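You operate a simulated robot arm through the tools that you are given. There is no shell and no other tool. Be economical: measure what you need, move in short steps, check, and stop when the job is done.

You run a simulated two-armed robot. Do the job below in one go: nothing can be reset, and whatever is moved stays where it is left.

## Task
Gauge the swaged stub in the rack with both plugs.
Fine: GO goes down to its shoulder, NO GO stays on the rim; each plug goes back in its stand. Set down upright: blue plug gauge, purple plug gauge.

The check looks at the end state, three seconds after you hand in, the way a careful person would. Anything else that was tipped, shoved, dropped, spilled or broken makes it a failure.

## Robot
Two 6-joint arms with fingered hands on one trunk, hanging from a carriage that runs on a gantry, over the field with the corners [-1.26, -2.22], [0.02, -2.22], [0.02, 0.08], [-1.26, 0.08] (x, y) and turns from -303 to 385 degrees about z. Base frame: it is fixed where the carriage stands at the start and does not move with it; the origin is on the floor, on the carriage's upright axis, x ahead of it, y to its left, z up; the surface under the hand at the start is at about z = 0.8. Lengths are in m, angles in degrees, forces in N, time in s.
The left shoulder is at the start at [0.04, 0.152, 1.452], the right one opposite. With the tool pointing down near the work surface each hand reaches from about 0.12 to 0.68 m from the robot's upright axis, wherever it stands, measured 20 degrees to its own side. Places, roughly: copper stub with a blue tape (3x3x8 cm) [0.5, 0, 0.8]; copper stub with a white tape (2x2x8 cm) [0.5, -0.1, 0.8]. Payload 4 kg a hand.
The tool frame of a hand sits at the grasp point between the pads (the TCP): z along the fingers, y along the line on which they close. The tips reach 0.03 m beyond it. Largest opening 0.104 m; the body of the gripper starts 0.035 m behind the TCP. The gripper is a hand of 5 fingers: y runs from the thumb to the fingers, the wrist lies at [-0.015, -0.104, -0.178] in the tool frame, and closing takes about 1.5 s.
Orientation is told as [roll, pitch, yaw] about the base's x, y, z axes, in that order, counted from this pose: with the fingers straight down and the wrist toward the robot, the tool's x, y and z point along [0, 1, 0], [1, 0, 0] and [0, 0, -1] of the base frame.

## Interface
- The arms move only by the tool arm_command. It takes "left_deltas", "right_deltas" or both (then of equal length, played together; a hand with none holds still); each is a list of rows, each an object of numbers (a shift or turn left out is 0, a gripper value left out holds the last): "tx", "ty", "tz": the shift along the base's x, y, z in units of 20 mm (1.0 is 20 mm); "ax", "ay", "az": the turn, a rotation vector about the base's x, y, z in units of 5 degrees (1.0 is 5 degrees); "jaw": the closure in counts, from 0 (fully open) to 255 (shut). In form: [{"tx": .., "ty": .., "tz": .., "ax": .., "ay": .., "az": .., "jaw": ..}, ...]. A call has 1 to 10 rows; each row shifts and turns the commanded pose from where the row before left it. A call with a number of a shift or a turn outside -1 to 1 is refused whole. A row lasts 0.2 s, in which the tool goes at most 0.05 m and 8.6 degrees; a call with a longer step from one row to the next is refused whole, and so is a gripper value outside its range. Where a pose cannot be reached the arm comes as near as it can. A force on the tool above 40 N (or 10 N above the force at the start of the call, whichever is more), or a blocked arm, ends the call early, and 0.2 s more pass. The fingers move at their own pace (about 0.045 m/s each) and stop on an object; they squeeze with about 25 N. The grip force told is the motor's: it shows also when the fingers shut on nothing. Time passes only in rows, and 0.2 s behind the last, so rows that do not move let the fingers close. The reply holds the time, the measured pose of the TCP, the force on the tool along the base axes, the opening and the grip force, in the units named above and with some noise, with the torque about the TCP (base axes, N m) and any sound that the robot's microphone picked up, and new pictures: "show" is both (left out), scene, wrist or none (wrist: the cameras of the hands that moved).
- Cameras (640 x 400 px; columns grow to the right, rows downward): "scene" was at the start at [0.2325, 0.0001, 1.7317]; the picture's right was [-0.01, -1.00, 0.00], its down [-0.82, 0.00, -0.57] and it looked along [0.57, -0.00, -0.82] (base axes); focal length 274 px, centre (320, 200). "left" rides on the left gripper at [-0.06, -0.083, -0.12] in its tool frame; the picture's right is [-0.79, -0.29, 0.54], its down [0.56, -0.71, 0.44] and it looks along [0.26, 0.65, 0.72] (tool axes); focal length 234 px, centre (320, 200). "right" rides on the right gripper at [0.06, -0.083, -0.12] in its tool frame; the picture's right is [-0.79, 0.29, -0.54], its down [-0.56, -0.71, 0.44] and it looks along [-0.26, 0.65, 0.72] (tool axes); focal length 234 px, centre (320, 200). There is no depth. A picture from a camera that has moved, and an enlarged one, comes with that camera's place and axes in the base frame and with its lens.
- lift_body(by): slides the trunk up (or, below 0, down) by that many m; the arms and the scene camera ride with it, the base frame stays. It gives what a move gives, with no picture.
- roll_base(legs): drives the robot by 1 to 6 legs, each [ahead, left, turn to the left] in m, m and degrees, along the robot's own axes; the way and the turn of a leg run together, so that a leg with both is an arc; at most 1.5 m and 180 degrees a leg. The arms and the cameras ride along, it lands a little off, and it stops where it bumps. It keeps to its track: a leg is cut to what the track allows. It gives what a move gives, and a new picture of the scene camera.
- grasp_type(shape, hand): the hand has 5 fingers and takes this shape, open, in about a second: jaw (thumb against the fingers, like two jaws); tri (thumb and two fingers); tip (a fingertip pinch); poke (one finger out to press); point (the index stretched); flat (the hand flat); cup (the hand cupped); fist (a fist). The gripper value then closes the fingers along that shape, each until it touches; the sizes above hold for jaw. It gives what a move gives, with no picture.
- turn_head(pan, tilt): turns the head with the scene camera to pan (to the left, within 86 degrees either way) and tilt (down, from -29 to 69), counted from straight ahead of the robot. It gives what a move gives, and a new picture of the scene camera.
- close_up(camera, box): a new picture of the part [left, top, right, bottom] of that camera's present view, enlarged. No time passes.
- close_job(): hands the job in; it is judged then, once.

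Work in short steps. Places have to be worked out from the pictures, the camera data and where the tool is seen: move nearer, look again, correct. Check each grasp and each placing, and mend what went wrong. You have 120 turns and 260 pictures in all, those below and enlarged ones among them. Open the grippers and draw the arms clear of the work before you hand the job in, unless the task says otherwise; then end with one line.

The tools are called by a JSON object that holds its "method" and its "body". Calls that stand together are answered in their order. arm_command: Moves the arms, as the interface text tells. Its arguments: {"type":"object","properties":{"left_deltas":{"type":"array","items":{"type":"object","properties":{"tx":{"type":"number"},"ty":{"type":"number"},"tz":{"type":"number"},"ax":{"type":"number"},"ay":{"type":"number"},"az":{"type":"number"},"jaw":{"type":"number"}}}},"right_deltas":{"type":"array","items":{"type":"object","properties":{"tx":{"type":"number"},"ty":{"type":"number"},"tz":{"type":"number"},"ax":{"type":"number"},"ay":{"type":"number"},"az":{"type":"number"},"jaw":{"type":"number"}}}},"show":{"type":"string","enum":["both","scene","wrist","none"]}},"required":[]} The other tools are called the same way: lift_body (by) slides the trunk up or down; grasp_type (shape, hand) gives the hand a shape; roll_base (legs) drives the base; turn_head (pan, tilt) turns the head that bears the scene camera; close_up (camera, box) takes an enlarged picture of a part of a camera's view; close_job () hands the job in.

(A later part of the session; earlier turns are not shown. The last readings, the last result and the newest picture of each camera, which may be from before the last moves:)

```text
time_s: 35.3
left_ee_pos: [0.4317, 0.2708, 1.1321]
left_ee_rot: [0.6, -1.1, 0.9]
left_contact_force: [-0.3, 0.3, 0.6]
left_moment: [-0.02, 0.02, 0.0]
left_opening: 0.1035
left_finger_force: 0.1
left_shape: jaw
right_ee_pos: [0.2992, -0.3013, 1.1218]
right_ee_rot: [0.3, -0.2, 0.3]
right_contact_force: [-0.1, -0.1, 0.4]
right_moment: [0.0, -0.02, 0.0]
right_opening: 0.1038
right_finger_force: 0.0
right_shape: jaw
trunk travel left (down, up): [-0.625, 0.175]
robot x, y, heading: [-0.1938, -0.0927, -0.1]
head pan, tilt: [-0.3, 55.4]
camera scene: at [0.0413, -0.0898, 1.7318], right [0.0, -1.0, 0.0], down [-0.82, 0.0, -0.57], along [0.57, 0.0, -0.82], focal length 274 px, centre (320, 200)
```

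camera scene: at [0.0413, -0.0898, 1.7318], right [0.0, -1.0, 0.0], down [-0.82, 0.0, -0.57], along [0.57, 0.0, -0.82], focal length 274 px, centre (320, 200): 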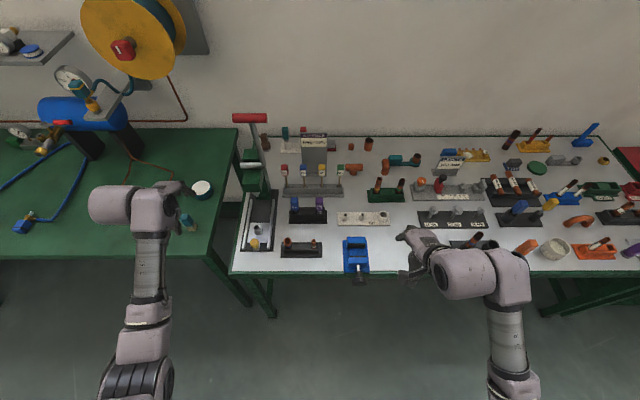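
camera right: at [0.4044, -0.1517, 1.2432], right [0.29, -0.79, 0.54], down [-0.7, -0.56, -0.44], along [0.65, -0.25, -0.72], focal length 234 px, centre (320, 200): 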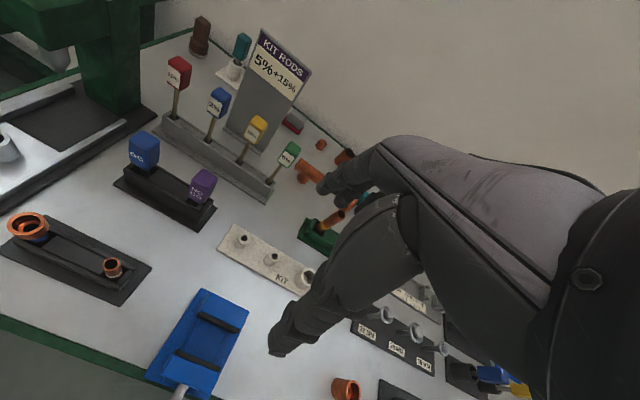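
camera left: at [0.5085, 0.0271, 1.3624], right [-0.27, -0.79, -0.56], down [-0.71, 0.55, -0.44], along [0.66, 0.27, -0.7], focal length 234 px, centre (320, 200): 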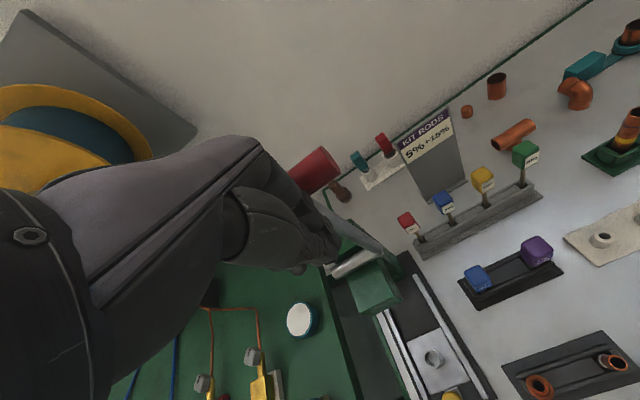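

Clear view. I roll to the starting position to compare the lever with the first picture.

{"method": "roll_base", "body": {"legs": [[0.194, 0.091, 0]]}}

{"method": "close_up", "body": {"camera": "scene", "box": [220, 130, 400, 330]}}

```text
time_s: 37.0
left_ee_pos: [0.6254, 0.3606, 1.1316]
left_ee_rot: [0.7, -1.2, 0.8]
left_contact_force: [0.0, 0.4, -0.1]
left_moment: [0.01, 0.02, -0.01]
left_opening: 0.1035
left_finger_force: 0.0
left_shape: jaw
right_ee_pos: [0.4916, -0.2121, 1.1228]
right_ee_rot: [0.2, -0.2, 0.1]
right_contact_force: [-1.2, 0.2, -0.5]
right_moment: [-0.03, 0.04, -0.03]
right_opening: 0.1038
right_finger_force: 0.1
right_shape: jaw
trunk travel left (down, up): [-0.625, 0.175]
robot x, y, heading: [0.0005, -0.0038, -0.0]
head pan, tilt: [-0.3, 55.4]
camera scene: at [0.2342, -0.0002, 1.7319], right [-0.01, -1.0, 0.0], down [-0.82, 0.0, -0.57], along [0.57, 0.0, -0.82], focal length 274 px, centre (320, 200)
```

scene: 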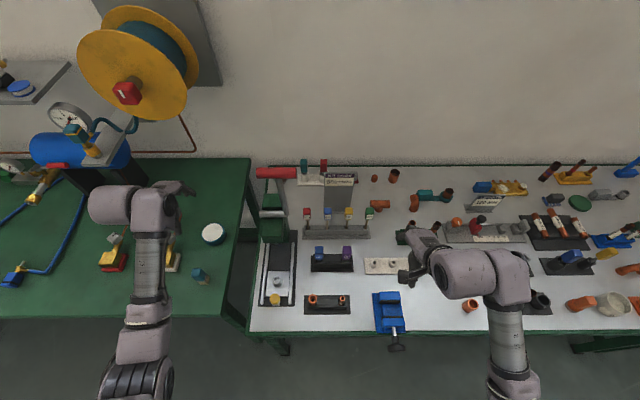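

```text
2.00 times, centred on (310, 230) of scene
camera zoom: at [0.2342, -0.0002, 1.7319], right [-0.01, -1.0, 0.0], down [-0.82, 0.0, -0.57], along [0.57, 0.0, -0.82], focal length 549 px, centre (340, 140)
```

zoom: 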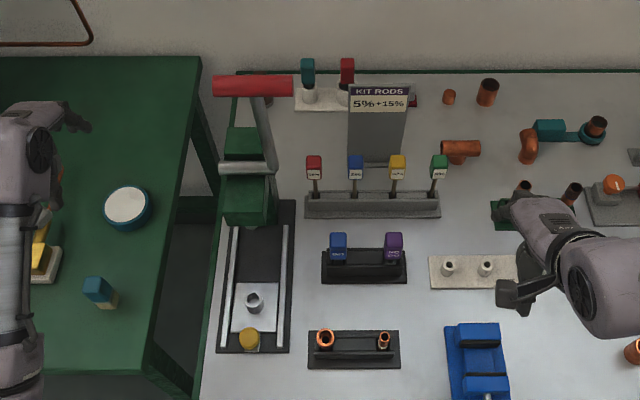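

The lever is back: grip end at (297, 172), identical to the first picture. Now I use the right hand (its wrist body sticks out away from the lever) with the robot turned 20° left, so the plugs lie on its right side.

{"method": "roll_base", "body": {"legs": [[0, 0, 20]]}}

{"method": "arm_command", "body": {"right_deltas": [{"tx": 0.5}, {"tx": 0.5}, {"tx": 0.5}, {}]}}

```text
time_s: 38.5
left_ee_pos: [0.4657, 0.5504, 1.1309]
left_ee_rot: [0.8, -1.0, 20.7]
left_contact_force: [0.1, -0.2, 0.2]
left_moment: [0.03, -0.04, 0.0]
left_opening: 0.104
left_finger_force: 0.0
left_shape: jaw
right_ee_pos: [0.5337, -0.0335, 1.1213]
right_ee_rot: [0.3, -0.2, 20.1]
right_contact_force: [-1.4, 0.0, 0.0]
right_moment: [-0.02, 0.0, 0.0]
right_opening: 0.1038
right_finger_force: 0.0
right_shape: jaw
trunk travel left (down, up): [-0.625, 0.175]
robot x, y, heading: [0.0023, 0.0008, 20.0]
head pan, tilt: [-0.3, 55.4]
camera scene: at [0.2202, 0.0789, 1.7318], right [0.34, -0.94, 0.0], down [-0.78, -0.28, -0.57], along [0.53, 0.19, -0.82], focal length 274 px, centre (320, 200)
```

scene: 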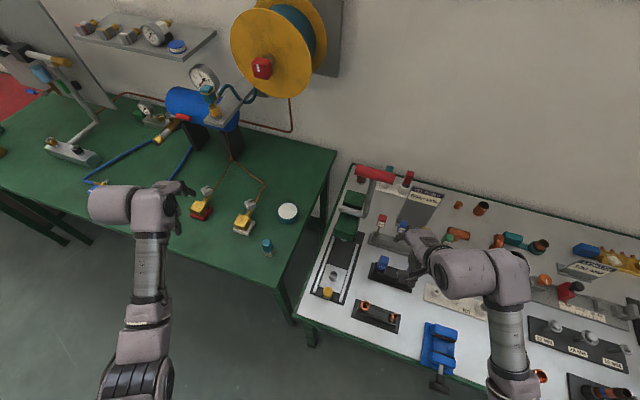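

```text
time_s: 39.5
left_ee_pos: [0.4641, 0.5502, 1.1314]
left_ee_rot: [0.6, -1.1, 20.8]
left_contact_force: [0.0, 0.3, -0.3]
left_moment: [0.0, 0.03, -0.03]
left_opening: 0.1036
left_finger_force: 0.1
left_shape: jaw
right_ee_pos: [0.5626, -0.0346, 1.1237]
right_ee_rot: [0.6, -0.3, 19.8]
right_contact_force: [-0.1, -0.2, -0.1]
right_moment: [-0.02, -0.05, 0.01]
right_opening: 0.1036
right_finger_force: 0.1
right_shape: jaw
trunk travel left (down, up): [-0.625, 0.175]
robot x, y, heading: [-0.0012, -0.0002, 20.1]
head pan, tilt: [-0.3, 55.4]
camera scene: at [0.2202, 0.0789, 1.7318], right [0.34, -0.94, 0.0], down [-0.78, -0.28, -0.57], along [0.53, 0.19, -0.82], focal length 274 px, centre (320, 200)
camera right: at [0.4628, -0.0065, 1.2446], right [0.54, -0.65, 0.54], down [-0.47, -0.76, -0.45], along [0.7, -0.01, -0.72], focal length 234 px, centre (320, 200)
```

scene: 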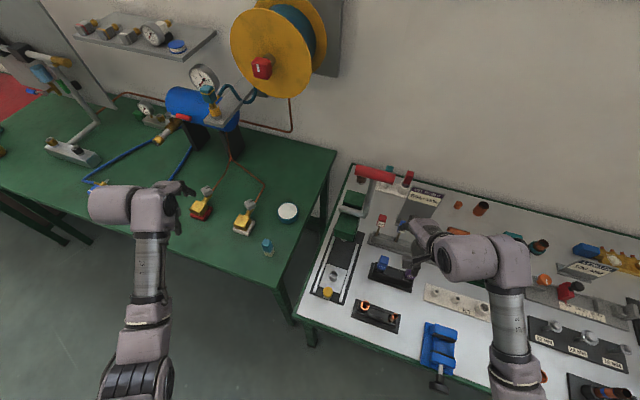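
right: 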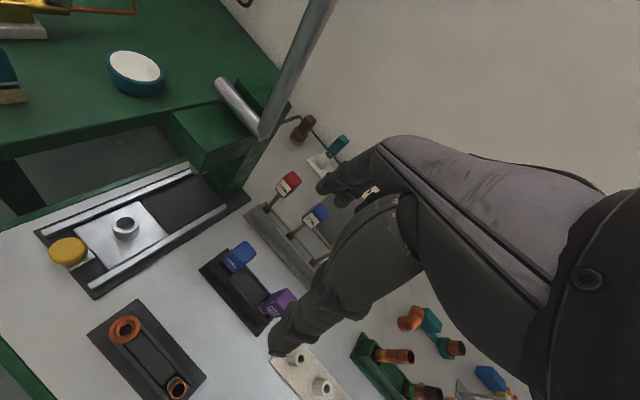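

Motion works. I square the yaw to 0° and move over the GO plug while still high.

{"method": "arm_command", "body": {"right_deltas": [{"tx": 0.25, "ty": 0.23, "az": -0.5}, {"tx": 0.25, "ty": 0.23, "az": -0.5}, {"tx": 0.25, "ty": 0.23, "az": -0.5}, {"tx": 0.25, "ty": 0.23, "az": -0.5}, {"tx": 0.25, "ty": 0.23, "az": -0.5}, {"tx": 0.25, "ty": 0.23, "az": -0.5}, {"tx": 0.25, "ty": 0.23, "az": -0.5}, {"tx": 0.25, "ty": 0.23, "az": -0.5}, {}]}}

```text
time_s: 41.5
left_ee_pos: [0.4651, 0.5498, 1.1313]
left_ee_rot: [0.6, -1.0, 20.7]
left_contact_force: [-0.1, 0.3, 0.3]
left_moment: [0.0, 0.0, 0.01]
left_opening: 0.1036
left_finger_force: 0.0
left_shape: jaw
right_ee_pos: [0.6028, -0.1079, 1.1472]
right_ee_rot: [0.6, -0.1, 0.3]
right_contact_force: [-0.5, 0.2, 0.3]
right_moment: [0.04, -0.01, 0.02]
right_opening: 0.1038
right_finger_force: 0.0
right_shape: jaw
right hand out of reach, approached as far as the arm can: row 1, 2, 3, 4, 5, 6, 7, 8
trunk travel left (down, up): [-0.625, 0.175]
robot x, y, heading: [0.001, -0.0, 20.0]
head pan, tilt: [-0.3, 55.4]
camera scene: at [0.2202, 0.0789, 1.7318], right [0.34, -0.94, 0.0], down [-0.78, -0.28, -0.57], along [0.53, 0.19, -0.82], focal length 274 px, centre (320, 200)
camera right: at [0.5191, -0.0487, 1.2681], right [0.29, -0.79, 0.54], down [-0.7, -0.56, -0.44], along [0.65, -0.25, -0.72], focal length 234 px, centre (320, 200)
```

scene: 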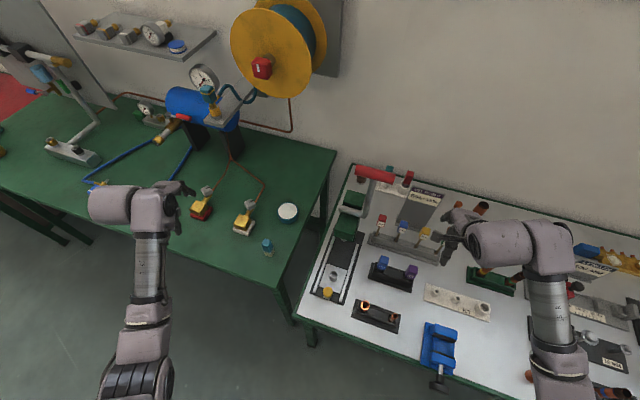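
right: 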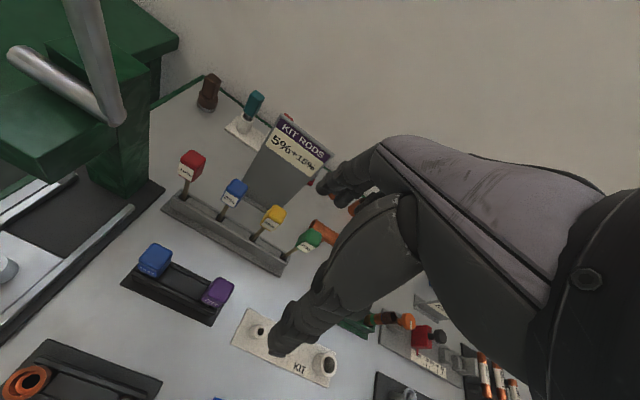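

The right wrist can't yaw inward beyond its forearm direction. With heading ~45° at the field's front-left corner the right shoulder lies left of the plugs' line, so yaw ≈ 5–10° should be possible. I pull the right hand back to the right, then drive there.

{"method": "arm_command", "body": {"right_deltas": [{"tx": -0.95, "ty": -0.9}, {"tx": -0.95, "ty": -0.9}, {"tx": -0.95, "ty": -0.9}, {"tx": -0.95, "ty": -0.9}, {"tx": -0.95, "ty": -0.9}, {"tx": -0.95, "ty": -0.9}, {"tx": -0.95, "ty": -0.9}, {"tx": -0.95, "ty": -0.9}, {}], "show": "scene"}}

```text
time_s: 43.5
left_ee_pos: [0.4642, 0.5507, 1.1312]
left_ee_rot: [0.5, -1.1, 20.7]
left_contact_force: [0.3, 0.3, -0.1]
left_moment: [0.0, -0.01, 0.01]
left_opening: 0.1037
left_finger_force: 0.2
left_shape: jaw
right_ee_pos: [0.4717, -0.2349, 1.1483]
right_ee_rot: [0.3, -0.2, 0.2]
right_contact_force: [-0.2, 0.4, -0.3]
right_moment: [-0.01, 0.0, 0.0]
right_opening: 0.1038
right_finger_force: 0.1
right_shape: jaw
right hand out of reach, approached as far as the arm can: row 8
trunk travel left (down, up): [-0.625, 0.175]
robot x, y, heading: [0.0001, -0.0022, 19.8]
head pan, tilt: [-0.3, 55.4]
camera scene: at [0.2203, 0.079, 1.7318], right [0.34, -0.94, 0.0], down [-0.78, -0.28, -0.57], along [0.53, 0.19, -0.82], focal length 274 px, centre (320, 200)
```

scene: 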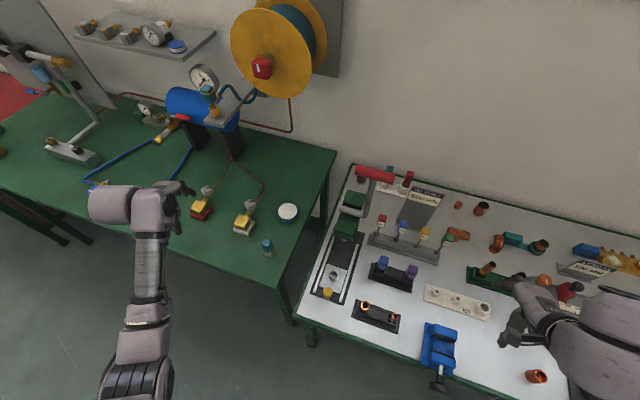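

Turn 25° left in place; the right hand should land near [0.53, -0.01].

{"method": "roll_base", "body": {"legs": [[0, 0, 25]]}}

{"method": "turn_head", "body": {"pan": -35, "tilt": 50}}

```text
time_s: 45.1
left_ee_pos: [0.1892, 0.6935, 1.1311]
left_ee_rot: [0.7, -1.1, 45.7]
left_contact_force: [-0.4, 0.5, -0.8]
left_moment: [0.01, 0.0, -0.03]
left_opening: 0.1037
left_finger_force: 0.1
left_shape: jaw
right_ee_pos: [0.5251, -0.0137, 1.1472]
right_ee_rot: [0.3, -0.2, 25.0]
right_contact_force: [-0.2, 0.1, -0.3]
right_moment: [0.01, -0.02, -0.03]
right_opening: 0.1039
right_finger_force: 0.0
right_shape: jaw
trunk travel left (down, up): [-0.625, 0.175]
robot x, y, heading: [0.0011, 0.0038, 44.9]
head pan, tilt: [-0.3, 55.4]
camera scene: at [0.1666, 0.1635, 1.7318], right [0.7, -0.71, 0.0], down [-0.59, -0.58, -0.57], along [0.4, 0.4, -0.82], focal length 274 px, centre (320, 200)
```

scene: 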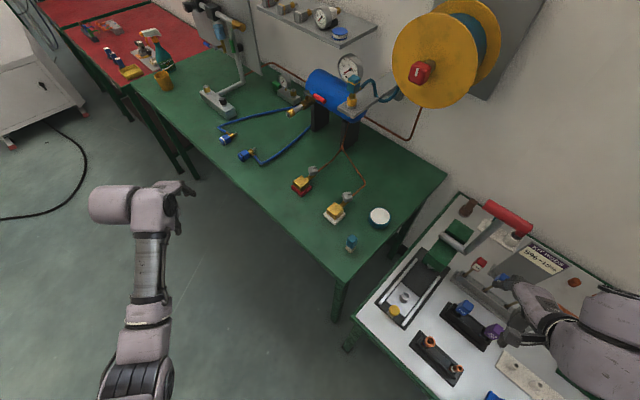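

```text
time_s: 46.1
left_ee_pos: [0.1879, 0.6949, 1.1304]
left_ee_rot: [0.6, -1.0, 45.8]
left_contact_force: [0.1, 0.3, -0.1]
left_moment: [0.01, -0.02, 0.0]
left_opening: 0.1036
left_finger_force: 0.0
left_shape: jaw
right_ee_pos: [0.5256, -0.0134, 1.1474]
right_ee_rot: [0.4, -0.1, 25.2]
right_contact_force: [0.5, -0.2, -0.2]
right_moment: [0.02, -0.01, -0.01]
right_opening: 0.104
right_finger_force: 0.0
right_shape: jaw
trunk travel left (down, up): [-0.625, 0.175]
robot x, y, heading: [0.0004, 0.001, 44.8]
head pan, tilt: [-35.0, 50.0]
camera scene: at [0.1914, 0.1265, 1.7388], right [0.17, -0.98, 0.0], down [-0.75, -0.13, -0.64], along [0.63, 0.11, -0.77], focal length 274 px, centre (320, 200)
```

scene: 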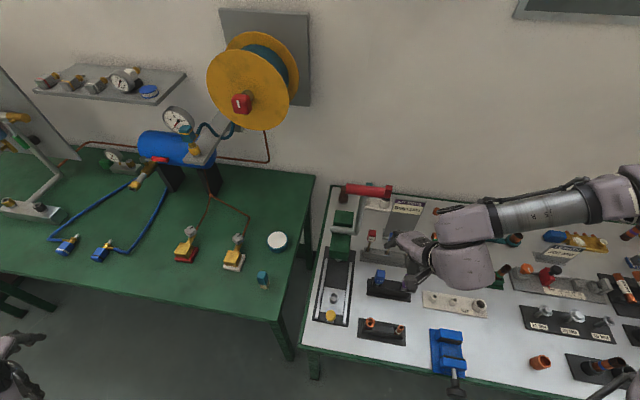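

Good open view. I shift the hand right 6 cm, then move the base ahead/left to the corner.

{"method": "arm_command", "body": {"right_deltas": [{"ty": -1}, {"ty": -1}, {"ty": -1}, {}], "show": "none"}}

{"method": "roll_base", "body": {"legs": [[0.068, 0.042, 0]]}}

{"method": "arm_command", "body": {"right_deltas": [{"az": -1}, {"az": -1}, {"az": -1}, {"az": -0.5}, {}]}}

```text
time_s: 47.1
left_ee_pos: [0.1895, 0.6945, 1.1307]
left_ee_rot: [0.6, -1.1, 45.6]
left_contact_force: [-0.8, 0.4, 0.8]
left_moment: [-0.03, -0.01, 0.0]
left_opening: 0.1036
left_finger_force: 0.0
left_shape: jaw
right_ee_pos: [0.5266, -0.0153, 1.1473]
right_ee_rot: [0.2, -0.2, 25.1]
right_contact_force: [0.1, -0.1, 0.3]
right_moment: [0.0, 0.03, 0.02]
right_opening: 0.1038
right_finger_force: 0.0
right_shape: jaw
right hand out of reach, approached as far as the arm can: row 1, 2, 3
trunk travel left (down, up): [-0.625, 0.175]
robot x, y, heading: [0.0018, 0.0021, 45.2]
head pan, tilt: [-35.0, 50.0]
```

```text
time_s: 48.2
left_ee_pos: [0.2032, 0.7727, 1.1314]
left_ee_rot: [0.7, -1.2, 45.7]
left_contact_force: [0.2, -1.0, -0.3]
left_moment: [0.01, 0.0, -0.02]
left_opening: 0.1037
left_finger_force: 0.0
left_shape: jaw
right_ee_pos: [0.5408, 0.065, 1.1477]
right_ee_rot: [0.3, -0.2, 25.1]
right_contact_force: [0.5, 0.2, -0.6]
right_moment: [-0.01, -0.03, 0.0]
right_opening: 0.1039
right_finger_force: 0.1
right_shape: jaw
trunk travel left (down, up): [-0.625, 0.175]
robot x, y, heading: [0.0165, 0.0743, 44.9]
head pan, tilt: [-35.0, 50.0]
camera scene: at [0.2069, 0.2042, 1.7388], right [0.17, -0.98, 0.0], down [-0.75, -0.13, -0.64], along [0.63, 0.11, -0.77], focal length 274 px, centre (320, 200)
```

scene: 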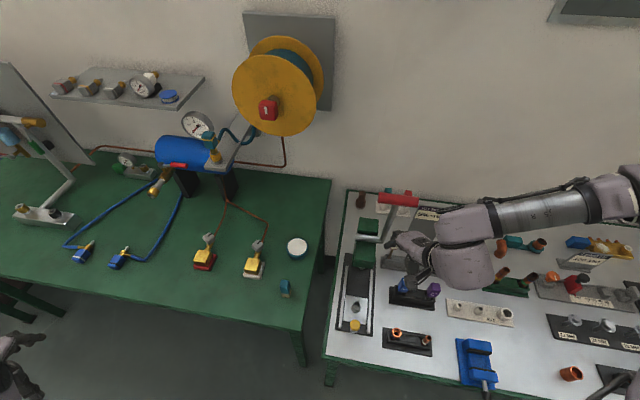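

```text
time_s: 49.4
left_ee_pos: [0.2036, 0.7708, 1.1319]
left_ee_rot: [0.6, -1.1, 45.6]
left_contact_force: [0.5, -0.1, 0.2]
left_moment: [0.02, 0.04, -0.05]
left_opening: 0.1036
left_finger_force: 0.1
left_shape: jaw
right_ee_pos: [0.5417, 0.0627, 1.1468]
right_ee_rot: [0.4, -0.2, 7.5]
right_contact_force: [0.6, 0.6, -0.1]
right_moment: [-0.01, 0.0, 0.0]
right_opening: 0.1037
right_finger_force: 0.0
right_shape: jaw
trunk travel left (down, up): [-0.625, 0.175]
robot x, y, heading: [0.0174, 0.078, 44.6]
head pan, tilt: [-35.0, 50.0]
camera scene: at [0.207, 0.204, 1.7388], right [0.17, -0.98, 0.0], down [-0.75, -0.13, -0.64], along [0.63, 0.11, -0.77], focal length 274 px, centre (320, 200)
camera right: at [0.4495, 0.1124, 1.2682], right [0.39, -0.75, 0.54], down [-0.62, -0.64, -0.44], along [0.68, -0.17, -0.72], focal length 234 px, centre (320, 200)
```

scene: 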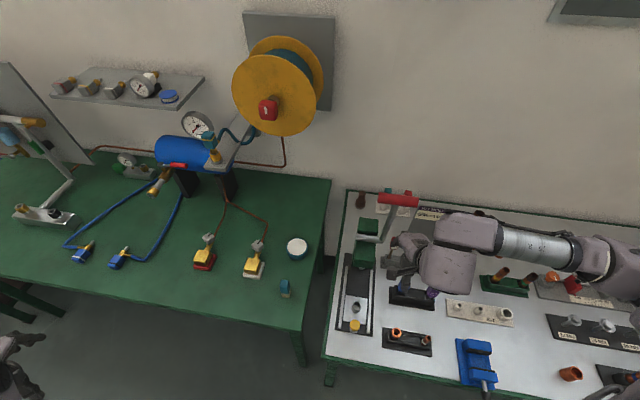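
right: 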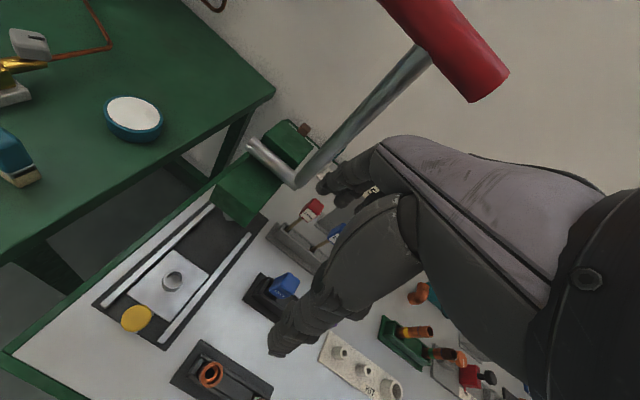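

This works: yaw 7.5° reached. I move over to the GO plug: right first, then ahead and down to z ≈ 1.04, squaring yaw.

{"method": "arm_command", "body": {"right_deltas": [{"ty": -1, "az": -0.3}, {"ty": -1, "az": -0.3}, {"ty": -1, "tx": 0.5, "az": -0.3}, {"tx": 0.8, "tz": -1, "az": -0.3}, {"tx": 0.8, "tz": -1, "az": -0.3}, {"tx": 0.8, "tz": -1}, {"tx": 0.3, "tz": -1}, {"tz": -1}, {}]}}

```text
time_s: 51.4
left_ee_pos: [0.2041, 0.7719, 1.1312]
left_ee_rot: [0.6, -1.1, 45.7]
left_contact_force: [-0.3, 1.1, 0.4]
left_moment: [0.0, 0.01, 0.0]
left_opening: 0.1039
left_finger_force: 0.0
left_shape: jaw
right_ee_pos: [0.5793, 0.0121, 1.0303]
right_ee_rot: [0.3, -0.3, 0.1]
right_contact_force: [0.1, -0.7, -0.3]
right_moment: [0.04, 0.01, -0.03]
right_opening: 0.1038
right_finger_force: 0.0
right_shape: jaw
right hand out of reach, approached as far as the arm can: row 2, 3
trunk travel left (down, up): [-0.625, 0.175]
robot x, y, heading: [0.0156, 0.0761, 45.0]
head pan, tilt: [-35.0, 50.0]
camera scene: at [0.207, 0.204, 1.7388], right [0.17, -0.98, 0.0], down [-0.75, -0.13, -0.64], along [0.63, 0.11, -0.77], focal length 274 px, centre (320, 200)
camera right: at [0.4941, 0.0733, 1.1513], right [0.29, -0.79, 0.54], down [-0.7, -0.56, -0.44], along [0.65, -0.25, -0.72], focal length 234 px, centre (320, 200)
```

scene: 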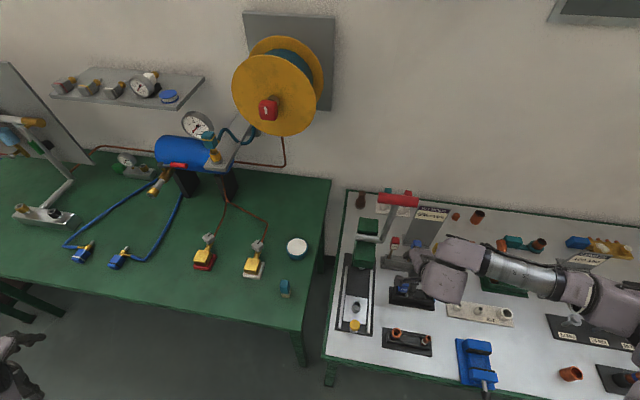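
right: 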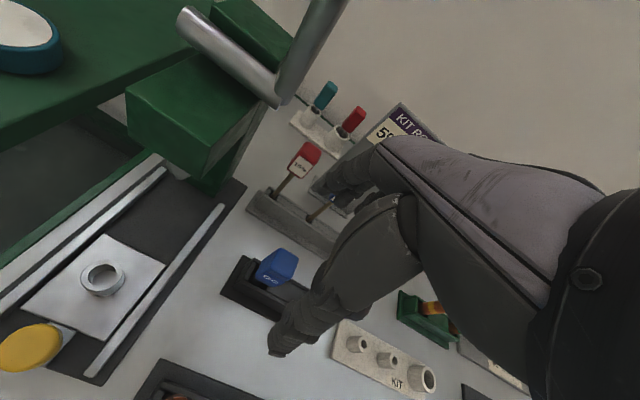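

Reached with yaw 0. I'll zoom the wrist view at the GO plug to measure it.

{"method": "close_up", "body": {"camera": "right", "box": [200, 220, 360, 320]}}

{"method": "close_up", "body": {"camera": "scene", "box": [340, 220, 500, 360]}}

```text
4.00 times, centred on (280, 270) of right
camera zoom: at [0.4941, 0.0733, 1.1513], right [0.29, -0.79, 0.54], down [-0.7, -0.56, -0.44], along [0.65, -0.25, -0.72], focal length 937 px, centre (480, -80)
```

zoom: 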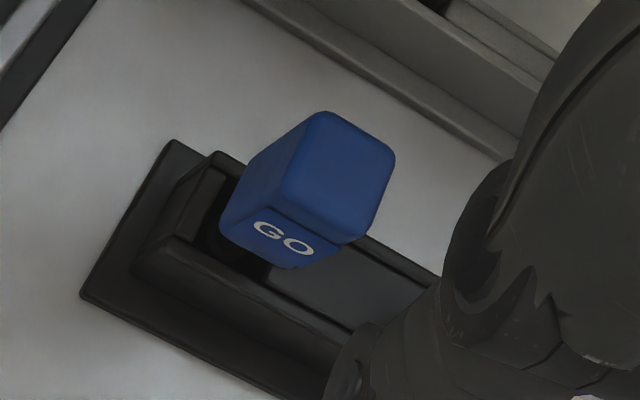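

```text
2.86 times, centred on (420, 290) of scene
camera zoom: at [0.207, 0.204, 1.7388], right [0.17, -0.98, 0.0], down [-0.75, -0.13, -0.64], along [0.63, 0.11, -0.77], focal length 784 px, centre (34, -57)
```

zoom: 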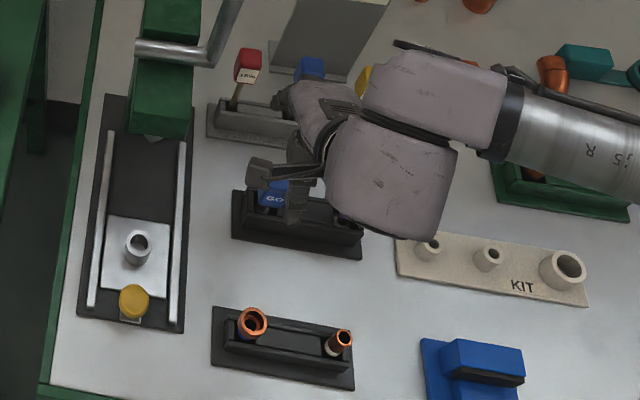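

GO handle estimated at [0.603, 0.001], top ≈ 0.92. I centre and descend to z ≈ 0.96 for a check.

{"method": "arm_command", "body": {"right_deltas": [{"tx": 0.6, "ty": -0.3}, {"tx": 0.6, "ty": -0.25}, {"tz": -0.8}, {"tz": -0.8}, {"tz": -0.8}, {"tz": -0.8}, {"tz": -0.3}, {}]}}

{"method": "close_up", "body": {"camera": "right", "box": [180, 160, 420, 360]}}

{"method": "close_up", "body": {"camera": "scene", "box": [370, 230, 470, 330]}}

```text
time_s: 53.2
left_ee_pos: [0.204, 0.771, 1.1309]
left_ee_rot: [0.6, -1.1, 45.7]
left_contact_force: [-0.6, -0.2, 0.4]
left_moment: [0.02, -0.02, 0.01]
left_opening: 0.1038
left_finger_force: 0.0
left_shape: jaw
right_ee_pos: [0.606, -0.0005, 0.9631]
right_ee_rot: [0.5, 0.1, 0.2]
right_contact_force: [0.2, 0.0, -0.3]
right_moment: [-0.03, 0.02, -0.02]
right_opening: 0.1037
right_finger_force: 0.1
right_shape: jaw
right hand out of reach, approached as far as the arm can: row 7
trunk travel left (down, up): [-0.625, 0.175]
robot x, y, heading: [0.0167, 0.0746, 44.8]
head pan, tilt: [-35.0, 50.0]
camera scene: at [0.2069, 0.204, 1.7388], right [0.17, -0.98, 0.0], down [-0.75, -0.13, -0.64], along [0.63, 0.11, -0.77], focal length 274 px, centre (320, 200)
camera right: at [0.5212, 0.0599, 1.0855], right [0.29, -0.79, 0.54], down [-0.71, -0.56, -0.44], along [0.64, -0.25, -0.72], focal length 234 px, centre (320, 200)
```

scene: 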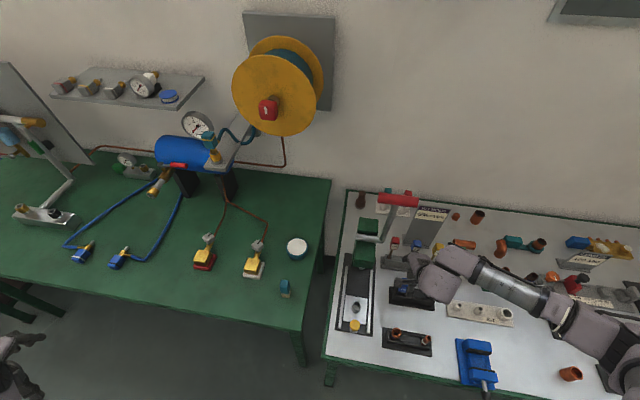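
right: 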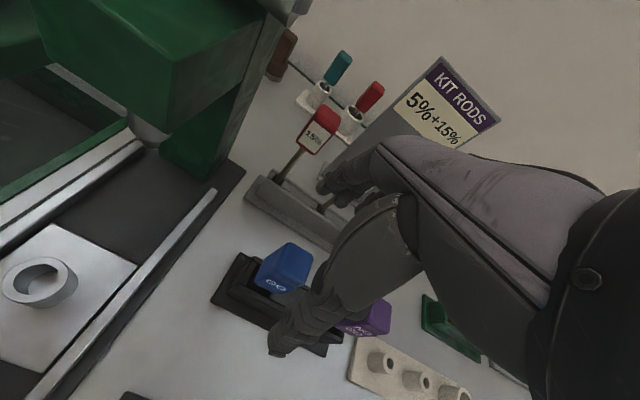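

```text
2.00 times, centred on (300, 260) of right
camera zoom: at [0.5212, 0.0599, 1.0855], right [0.29, -0.79, 0.54], down [-0.71, -0.56, -0.44], along [0.64, -0.25, -0.72], focal length 468 px, centre (360, 80)
```

zoom: 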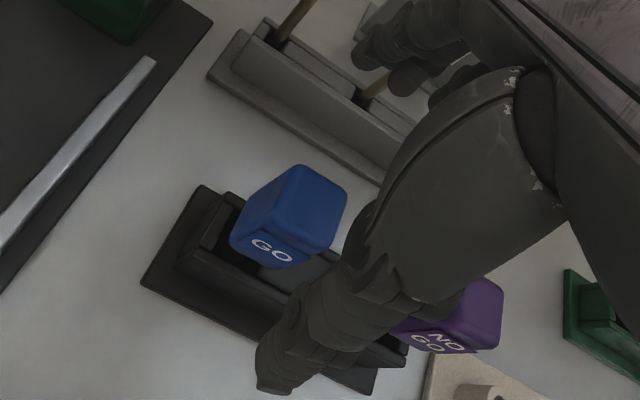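

```text
4.00 times, centred on (420, 280) of scene
camera zoom: at [0.2069, 0.204, 1.7388], right [0.17, -0.98, 0.0], down [-0.75, -0.13, -0.64], along [0.63, 0.11, -0.77], focal length 1098 px, centre (-80, -120)
```

zoom: 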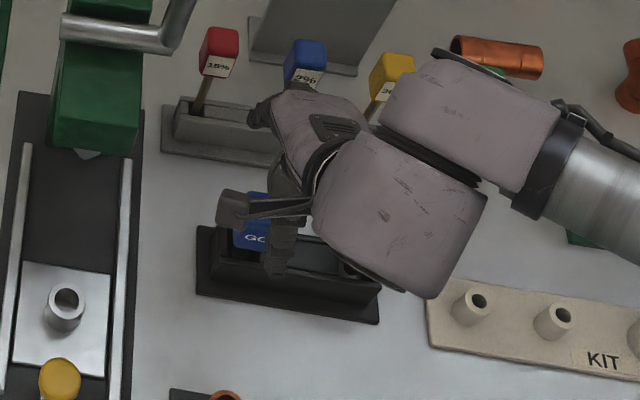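

GO handle refined to about [0.598, 0.003], top ≈ 0.92. I correct the hand by (-7, +3) mm and lower 5 cm with the trunk.

{"method": "arm_command", "body": {"right_deltas": [{"tx": -0.4, "ty": 0.15}, {}], "show": "none"}}

{"method": "lift_body", "body": {"by": -0.05}}

{"method": "close_up", "body": {"camera": "right", "box": [180, 160, 420, 360]}}

{"method": "close_up", "body": {"camera": "scene", "box": [370, 210, 470, 310]}}

```text
time_s: 53.8
left_ee_pos: [0.2036, 0.7721, 1.1307]
left_ee_rot: [0.6, -1.1, 45.7]
left_contact_force: [0.7, 0.2, -1.2]
left_moment: [-0.01, 0.0, -0.04]
left_opening: 0.1034
left_finger_force: 0.1
left_shape: jaw
right_ee_pos: [0.6005, 0.0, 0.9678]
right_ee_rot: [0.5, 0.2, 0.3]
right_contact_force: [-0.9, -0.2, -0.4]
right_moment: [0.0, -0.01, 0.02]
right_opening: 0.104
right_finger_force: 0.1
right_shape: jaw
right hand out of reach, approached as far as the arm can: row 1
trunk travel left (down, up): [-0.625, 0.175]
robot x, y, heading: [0.0211, 0.0785, 44.8]
head pan, tilt: [-35.0, 50.0]
```

```text
time_s: 54.7
left_ee_pos: [0.2043, 0.7713, 1.0809]
left_ee_rot: [0.7, -1.2, 45.7]
left_contact_force: [0.3, -0.3, -1.1]
left_moment: [-0.01, -0.02, -0.01]
left_opening: 0.1039
left_finger_force: 0.1
left_shape: jaw
right_ee_pos: [0.6002, -0.0001, 0.9178]
right_ee_rot: [0.3, 0.3, 0.2]
right_contact_force: [-0.5, 0.4, 0.5]
right_moment: [0.0, -0.01, 0.02]
right_opening: 0.1038
right_finger_force: 0.0
right_shape: jaw
trunk travel left (down, up): [-0.575, 0.225]
robot x, y, heading: [0.0157, 0.0775, 44.8]
head pan, tilt: [-35.0, 50.0]
```

```text
2.00 times, centred on (300, 260) of right
camera zoom: at [0.5166, 0.0606, 1.0395], right [0.29, -0.79, 0.54], down [-0.71, -0.56, -0.44], along [0.64, -0.25, -0.72], focal length 468 px, centre (360, 80)
```

zoom: 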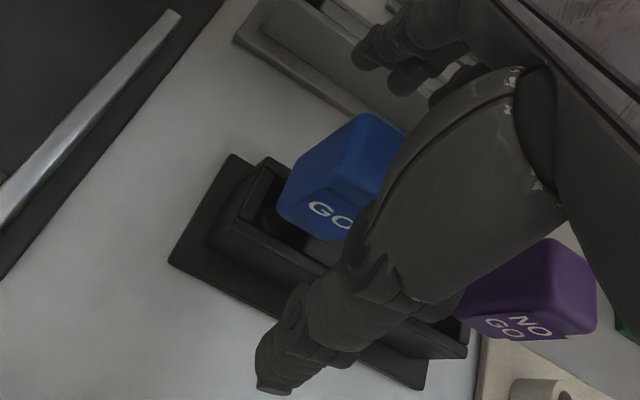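

```text
4.00 times, centred on (420, 260) of scene
camera zoom: at [0.207, 0.204, 1.6889], right [0.17, -0.98, 0.0], down [-0.75, -0.13, -0.64], along [0.63, 0.11, -0.77], focal length 1098 px, centre (-80, -40)
```

zoom: 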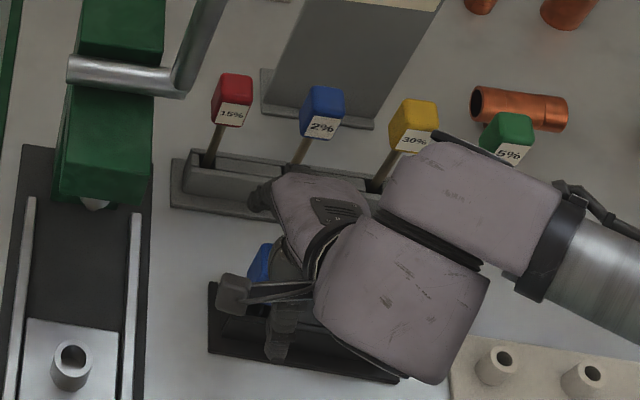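

The hand straddles the GO handle, about 3 mm off in x. I correct, lower 12 mm more, and close the fingers.

{"method": "lift_body", "body": {"by": -0.012}}

{"method": "arm_command", "body": {"right_deltas": [{"tx": -0.15, "jaw": 60}, {"jaw": 120}, {"jaw": 150}, {"jaw": 170}, {}, {}]}}

{"method": "close_up", "body": {"camera": "right", "box": [180, 160, 420, 360]}}

```text
time_s: 55.3
left_ee_pos: [0.2049, 0.7731, 1.0701]
left_ee_rot: [0.6, -1.1, 45.6]
left_contact_force: [0.0, -0.6, -0.1]
left_moment: [0.02, 0.04, 0.01]
left_opening: 0.1038
left_finger_force: 0.1
left_shape: jaw
right_ee_pos: [0.5998, 0.0005, 0.9045]
right_ee_rot: [0.6, 0.3, 0.1]
right_contact_force: [-0.7, -0.2, -0.7]
right_moment: [-0.01, -0.03, 0.02]
right_opening: 0.1038
right_finger_force: 0.2
right_shape: jaw
trunk travel left (down, up): [-0.563, 0.237]
robot x, y, heading: [0.0167, 0.0799, 44.7]
head pan, tilt: [-35.0, 50.0]
```

```text
time_s: 56.7
left_ee_pos: [0.2037, 0.7723, 1.0694]
left_ee_rot: [0.6, -1.0, 45.7]
left_contact_force: [-0.1, 0.4, -0.3]
left_moment: [0.02, -0.02, -0.01]
left_opening: 0.1037
left_finger_force: 0.0
left_shape: jaw
right_ee_pos: [0.5973, 0.0001, 0.9058]
right_ee_rot: [0.6, 0.5, 0.3]
right_contact_force: [-0.9, -0.5, -0.5]
right_moment: [0.01, -0.01, -0.03]
right_opening: 0.0351
right_finger_force: 0.1
right_shape: jaw
trunk travel left (down, up): [-0.563, 0.237]
robot x, y, heading: [0.0213, 0.0785, 45.0]
head pan, tilt: [-35.0, 50.0]
camera scene: at [0.2069, 0.204, 1.6768], right [0.17, -0.98, 0.0], down [-0.75, -0.13, -0.64], along [0.63, 0.11, -0.77], focal length 274 px, centre (320, 200)
camera right: at [0.5138, 0.0601, 1.0277], right [0.3, -0.79, 0.53], down [-0.71, -0.56, -0.44], along [0.64, -0.25, -0.72], focal length 234 px, centre (320, 200)
```

scene: 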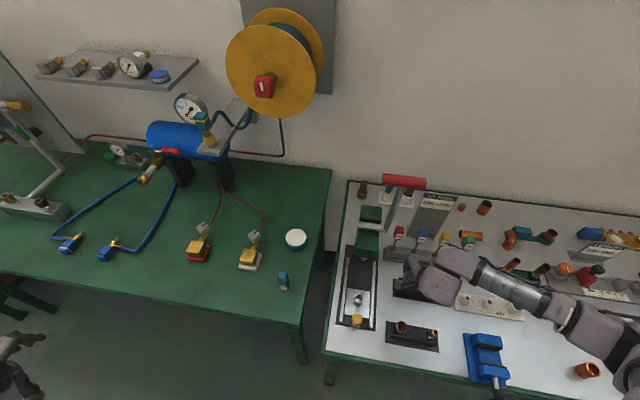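
right: 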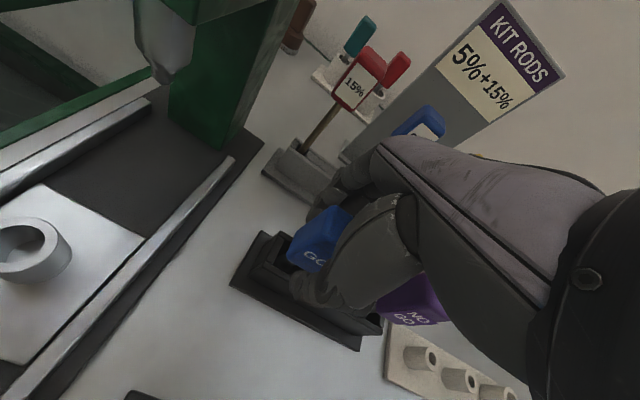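

```text
2.00 times, centred on (300, 260) of right
camera zoom: at [0.5138, 0.0601, 1.0277], right [0.3, -0.79, 0.53], down [-0.71, -0.56, -0.44], along [0.64, -0.25, -0.72], focal length 468 px, centre (360, 80)
```

zoom: 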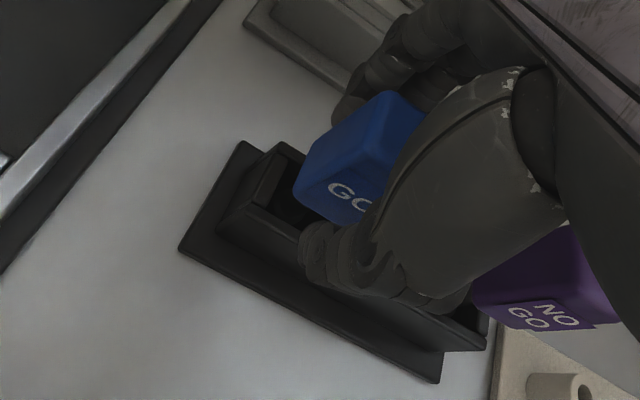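

Fingers bracket the handle at 35 mm opening with no contact. I nudge +4 mm in y and close fully.

{"method": "arm_command", "body": {"right_deltas": [{"ty": 0.2}, {"jaw": 190}, {"jaw": 210}, {"jaw": 235}, {"jaw": 255}, {}, {}], "show": "wrist"}}

{"method": "close_up", "body": {"camera": "right", "box": [180, 160, 420, 360]}}

```text
time_s: 58.3
left_ee_pos: [0.2049, 0.7718, 1.0697]
left_ee_rot: [0.6, -1.1, 45.7]
left_contact_force: [0.3, 0.5, 0.3]
left_moment: [0.02, 0.0, -0.01]
left_opening: 0.1037
left_finger_force: 0.1
left_shape: jaw
right_ee_pos: [0.5977, 0.0048, 0.9058]
right_ee_rot: [0.5, 0.7, 0.3]
right_contact_force: [0.8, -0.5, -0.3]
right_moment: [0.02, 0.0, 0.0]
right_opening: 0.0228
right_finger_force: 25.0
right_shape: jaw
trunk travel left (down, up): [-0.563, 0.237]
robot x, y, heading: [0.0178, 0.0735, 44.8]
head pan, tilt: [-35.0, 50.0]
camera right: at [0.514, 0.0638, 1.0282], right [0.3, -0.79, 0.53], down [-0.71, -0.56, -0.43], along [0.64, -0.25, -0.73], focal length 234 px, centre (320, 200)
```

right: 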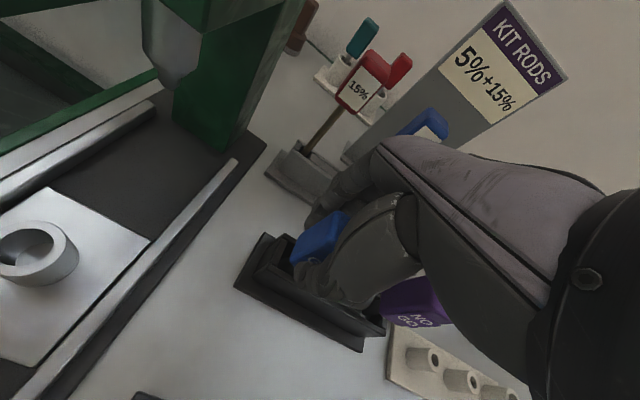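

```text
2.00 times, centred on (300, 260) of right
camera zoom: at [0.514, 0.0638, 1.0282], right [0.3, -0.79, 0.53], down [-0.71, -0.56, -0.43], along [0.64, -0.25, -0.73], focal length 468 px, centre (360, 80)
```

zoom: 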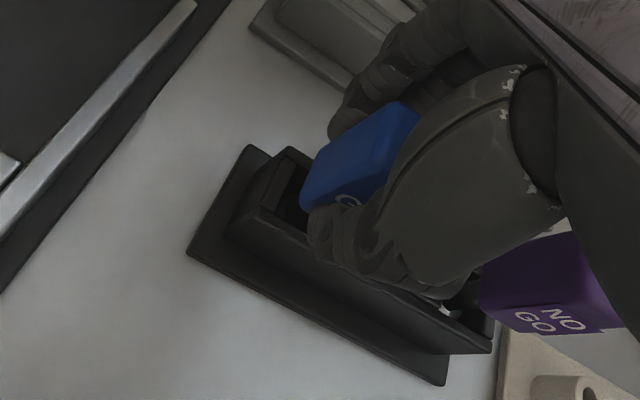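

Firm grasp (22.8 mm, 25 N), no side load; stand pose is TCP [0.5977, 0.0048, 0.9058]. I lift straight up 8 cm with the trunk.

{"method": "lift_body", "body": {"by": 0.08}}

{"method": "close_up", "body": {"camera": "right", "box": [160, 120, 480, 360]}}

{"method": "close_up", "body": {"camera": "scene", "box": [340, 220, 480, 360]}}

```text
time_s: 59.5
left_ee_pos: [0.2041, 0.7723, 1.1499]
left_ee_rot: [0.5, -1.1, 45.8]
left_contact_force: [-0.1, 0.7, 0.4]
left_moment: [0.01, 0.02, 0.0]
left_opening: 0.1033
left_finger_force: 0.1
left_shape: jaw
right_ee_pos: [0.597, 0.0033, 0.9863]
right_ee_rot: [0.5, 0.6, 0.3]
right_contact_force: [0.3, -0.4, -1.7]
right_moment: [0.0, 0.01, 0.01]
right_opening: 0.0229
right_finger_force: 24.7
right_shape: jaw
trunk travel left (down, up): [-0.643, 0.157]
robot x, y, heading: [0.0188, 0.0781, 45.0]
head pan, tilt: [-35.0, 50.0]
```

```text
1.67 times, centred on (320, 240) of right
camera zoom: at [0.5139, 0.0637, 1.1081], right [0.3, -0.79, 0.53], down [-0.71, -0.56, -0.43], along [0.64, -0.25, -0.73], focal length 390 px, centre (320, 133)
```

zoom: 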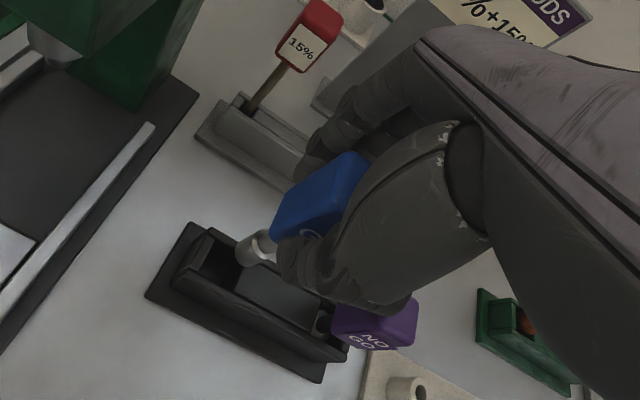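

```text
2.86 times, centred on (410, 290) of scene
camera zoom: at [0.2069, 0.204, 1.7567], right [0.17, -0.98, 0.0], down [-0.75, -0.13, -0.64], along [0.63, 0.11, -0.77], focal length 784 px, centre (63, -57)
```

zoom: 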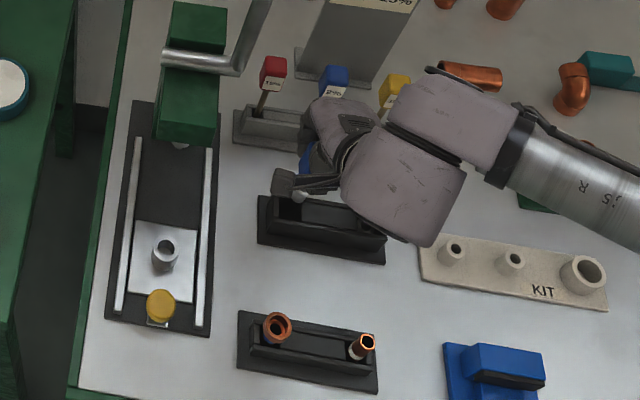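

GO plug is out with its silver pin. I raise 4 cm more, then translate the base 13.5 cm in -x so the arm's good configuration stays.

{"method": "lift_body", "body": {"by": 0.04}}

{"method": "roll_base", "body": {"legs": [[-0.0955, 0.0955, 0]]}}

{"method": "close_up", "body": {"camera": "right", "box": [120, 160, 440, 360]}}

{"method": "close_up", "body": {"camera": "scene", "box": [340, 200, 480, 340]}}

```text
time_s: 60.3
left_ee_pos: [0.2031, 0.7719, 1.1887]
left_ee_rot: [0.6, -1.1, 45.6]
left_contact_force: [-0.3, 0.6, 0.4]
left_moment: [-0.01, 0.01, 0.01]
left_opening: 0.1037
left_finger_force: 0.1
left_shape: jaw
right_ee_pos: [0.5985, 0.0045, 1.0263]
right_ee_rot: [0.5, 0.6, 0.4]
right_contact_force: [0.6, 0.3, -0.5]
right_moment: [-0.01, 0.0, 0.01]
right_opening: 0.0227
right_finger_force: 25.0
right_shape: jaw
trunk travel left (down, up): [-0.683, 0.117]
robot x, y, heading: [0.0194, 0.0772, 44.9]
head pan, tilt: [-35.0, 50.0]
```

```text
time_s: 61.6
left_ee_pos: [0.068, 0.7716, 1.1887]
left_ee_rot: [0.7, -1.0, 45.7]
left_contact_force: [0.1, -0.2, 0.0]
left_moment: [-0.04, -0.02, 0.0]
left_opening: 0.1036
left_finger_force: 0.1
left_shape: jaw
right_ee_pos: [0.461, 0.0041, 1.0256]
right_ee_rot: [0.5, 0.6, 0.4]
right_contact_force: [-0.9, 0.2, -0.7]
right_moment: [0.01, -0.02, -0.01]
right_opening: 0.023
right_finger_force: 25.1
right_shape: jaw
trunk travel left (down, up): [-0.683, 0.117]
robot x, y, heading: [-0.1135, 0.0802, 44.9]
head pan, tilt: [-35.0, 50.0]
camera scene: at [0.0706, 0.2041, 1.7967], right [0.17, -0.98, 0.0], down [-0.75, -0.13, -0.64], along [0.63, 0.11, -0.77], focal length 274 px, centre (320, 200)
```

scene: 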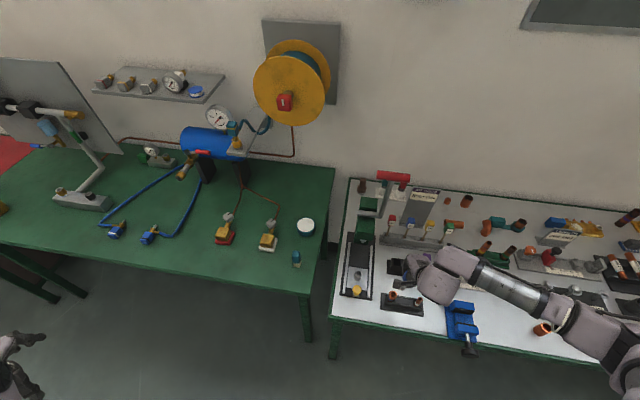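

```text
2.00 times, centred on (280, 260) of right
camera zoom: at [0.3778, 0.0643, 1.1481], right [0.3, -0.79, 0.53], down [-0.71, -0.56, -0.43], along [0.64, -0.25, -0.73], focal length 468 px, centre (400, 80)
```

zoom: 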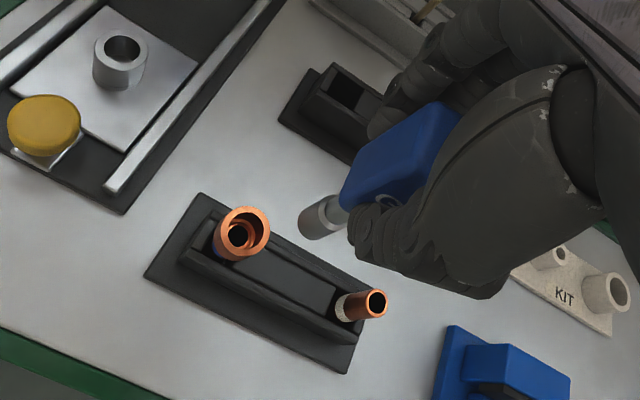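

```text
2.86 times, centred on (410, 270) of scene
camera zoom: at [0.0706, 0.2041, 1.7967], right [0.17, -0.98, 0.0], down [-0.75, -0.13, -0.64], along [0.63, 0.11, -0.77], focal length 784 px, centre (63, 0)
```

zoom: 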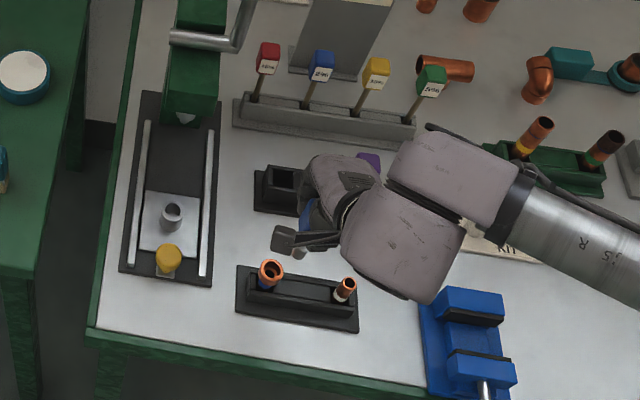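

The stub rim is near [0.459, 0.022, 0.873] and the pin tip hangs roughly 9 cm below the TCP. I move over the stub.

{"method": "arm_command", "body": {"right_deltas": [{"ty": 0.45, "az": 0.3}, {"ty": 0.45, "tx": -0.1, "az": 0.3}, {}, {}], "show": "none"}}

{"method": "close_up", "body": {"camera": "right", "box": [160, 200, 400, 350]}}

{"method": "close_up", "body": {"camera": "scene", "box": [370, 230, 470, 330]}}

```text
time_s: 62.6
left_ee_pos: [0.0669, 0.7708, 1.1895]
left_ee_rot: [0.6, -1.1, 45.8]
left_contact_force: [0.3, 0.2, 0.4]
left_moment: [0.02, -0.02, -0.03]
left_opening: 0.1037
left_finger_force: 0.1
left_shape: jaw
right_ee_pos: [0.4592, 0.0222, 1.0259]
right_ee_rot: [0.5, 0.7, 3.5]
right_contact_force: [0.3, -1.2, -0.2]
right_moment: [-0.03, -0.01, 0.02]
right_opening: 0.0227
right_finger_force: 25.0
right_shape: jaw
trunk travel left (down, up): [-0.683, 0.117]
robot x, y, heading: [-0.1237, 0.0808, 44.9]
head pan, tilt: [-35.0, 50.0]
```

```text
2.67 times, centred on (280, 275) of right
camera zoom: at [0.374, 0.0774, 1.1488], right [0.34, -0.78, 0.53], down [-0.68, -0.6, -0.43], along [0.65, -0.21, -0.73], focal length 624 px, centre (427, 0)
```

zoom: 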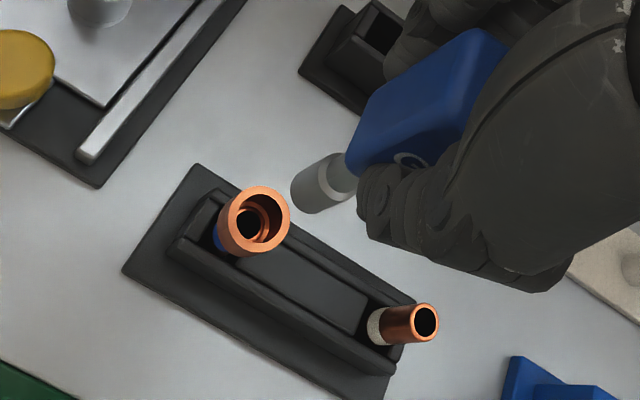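

```text
4.00 times, centred on (420, 280) of scene
camera zoom: at [0.0707, 0.2041, 1.7968], right [0.17, -0.98, 0.0], down [-0.75, -0.13, -0.64], along [0.63, 0.11, -0.77], focal length 1098 px, centre (-80, -120)
```

zoom: 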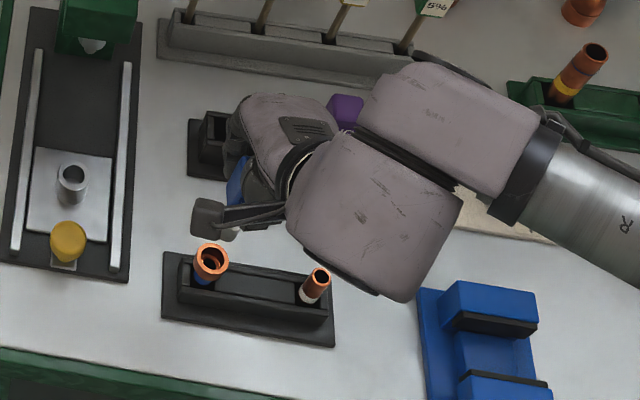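

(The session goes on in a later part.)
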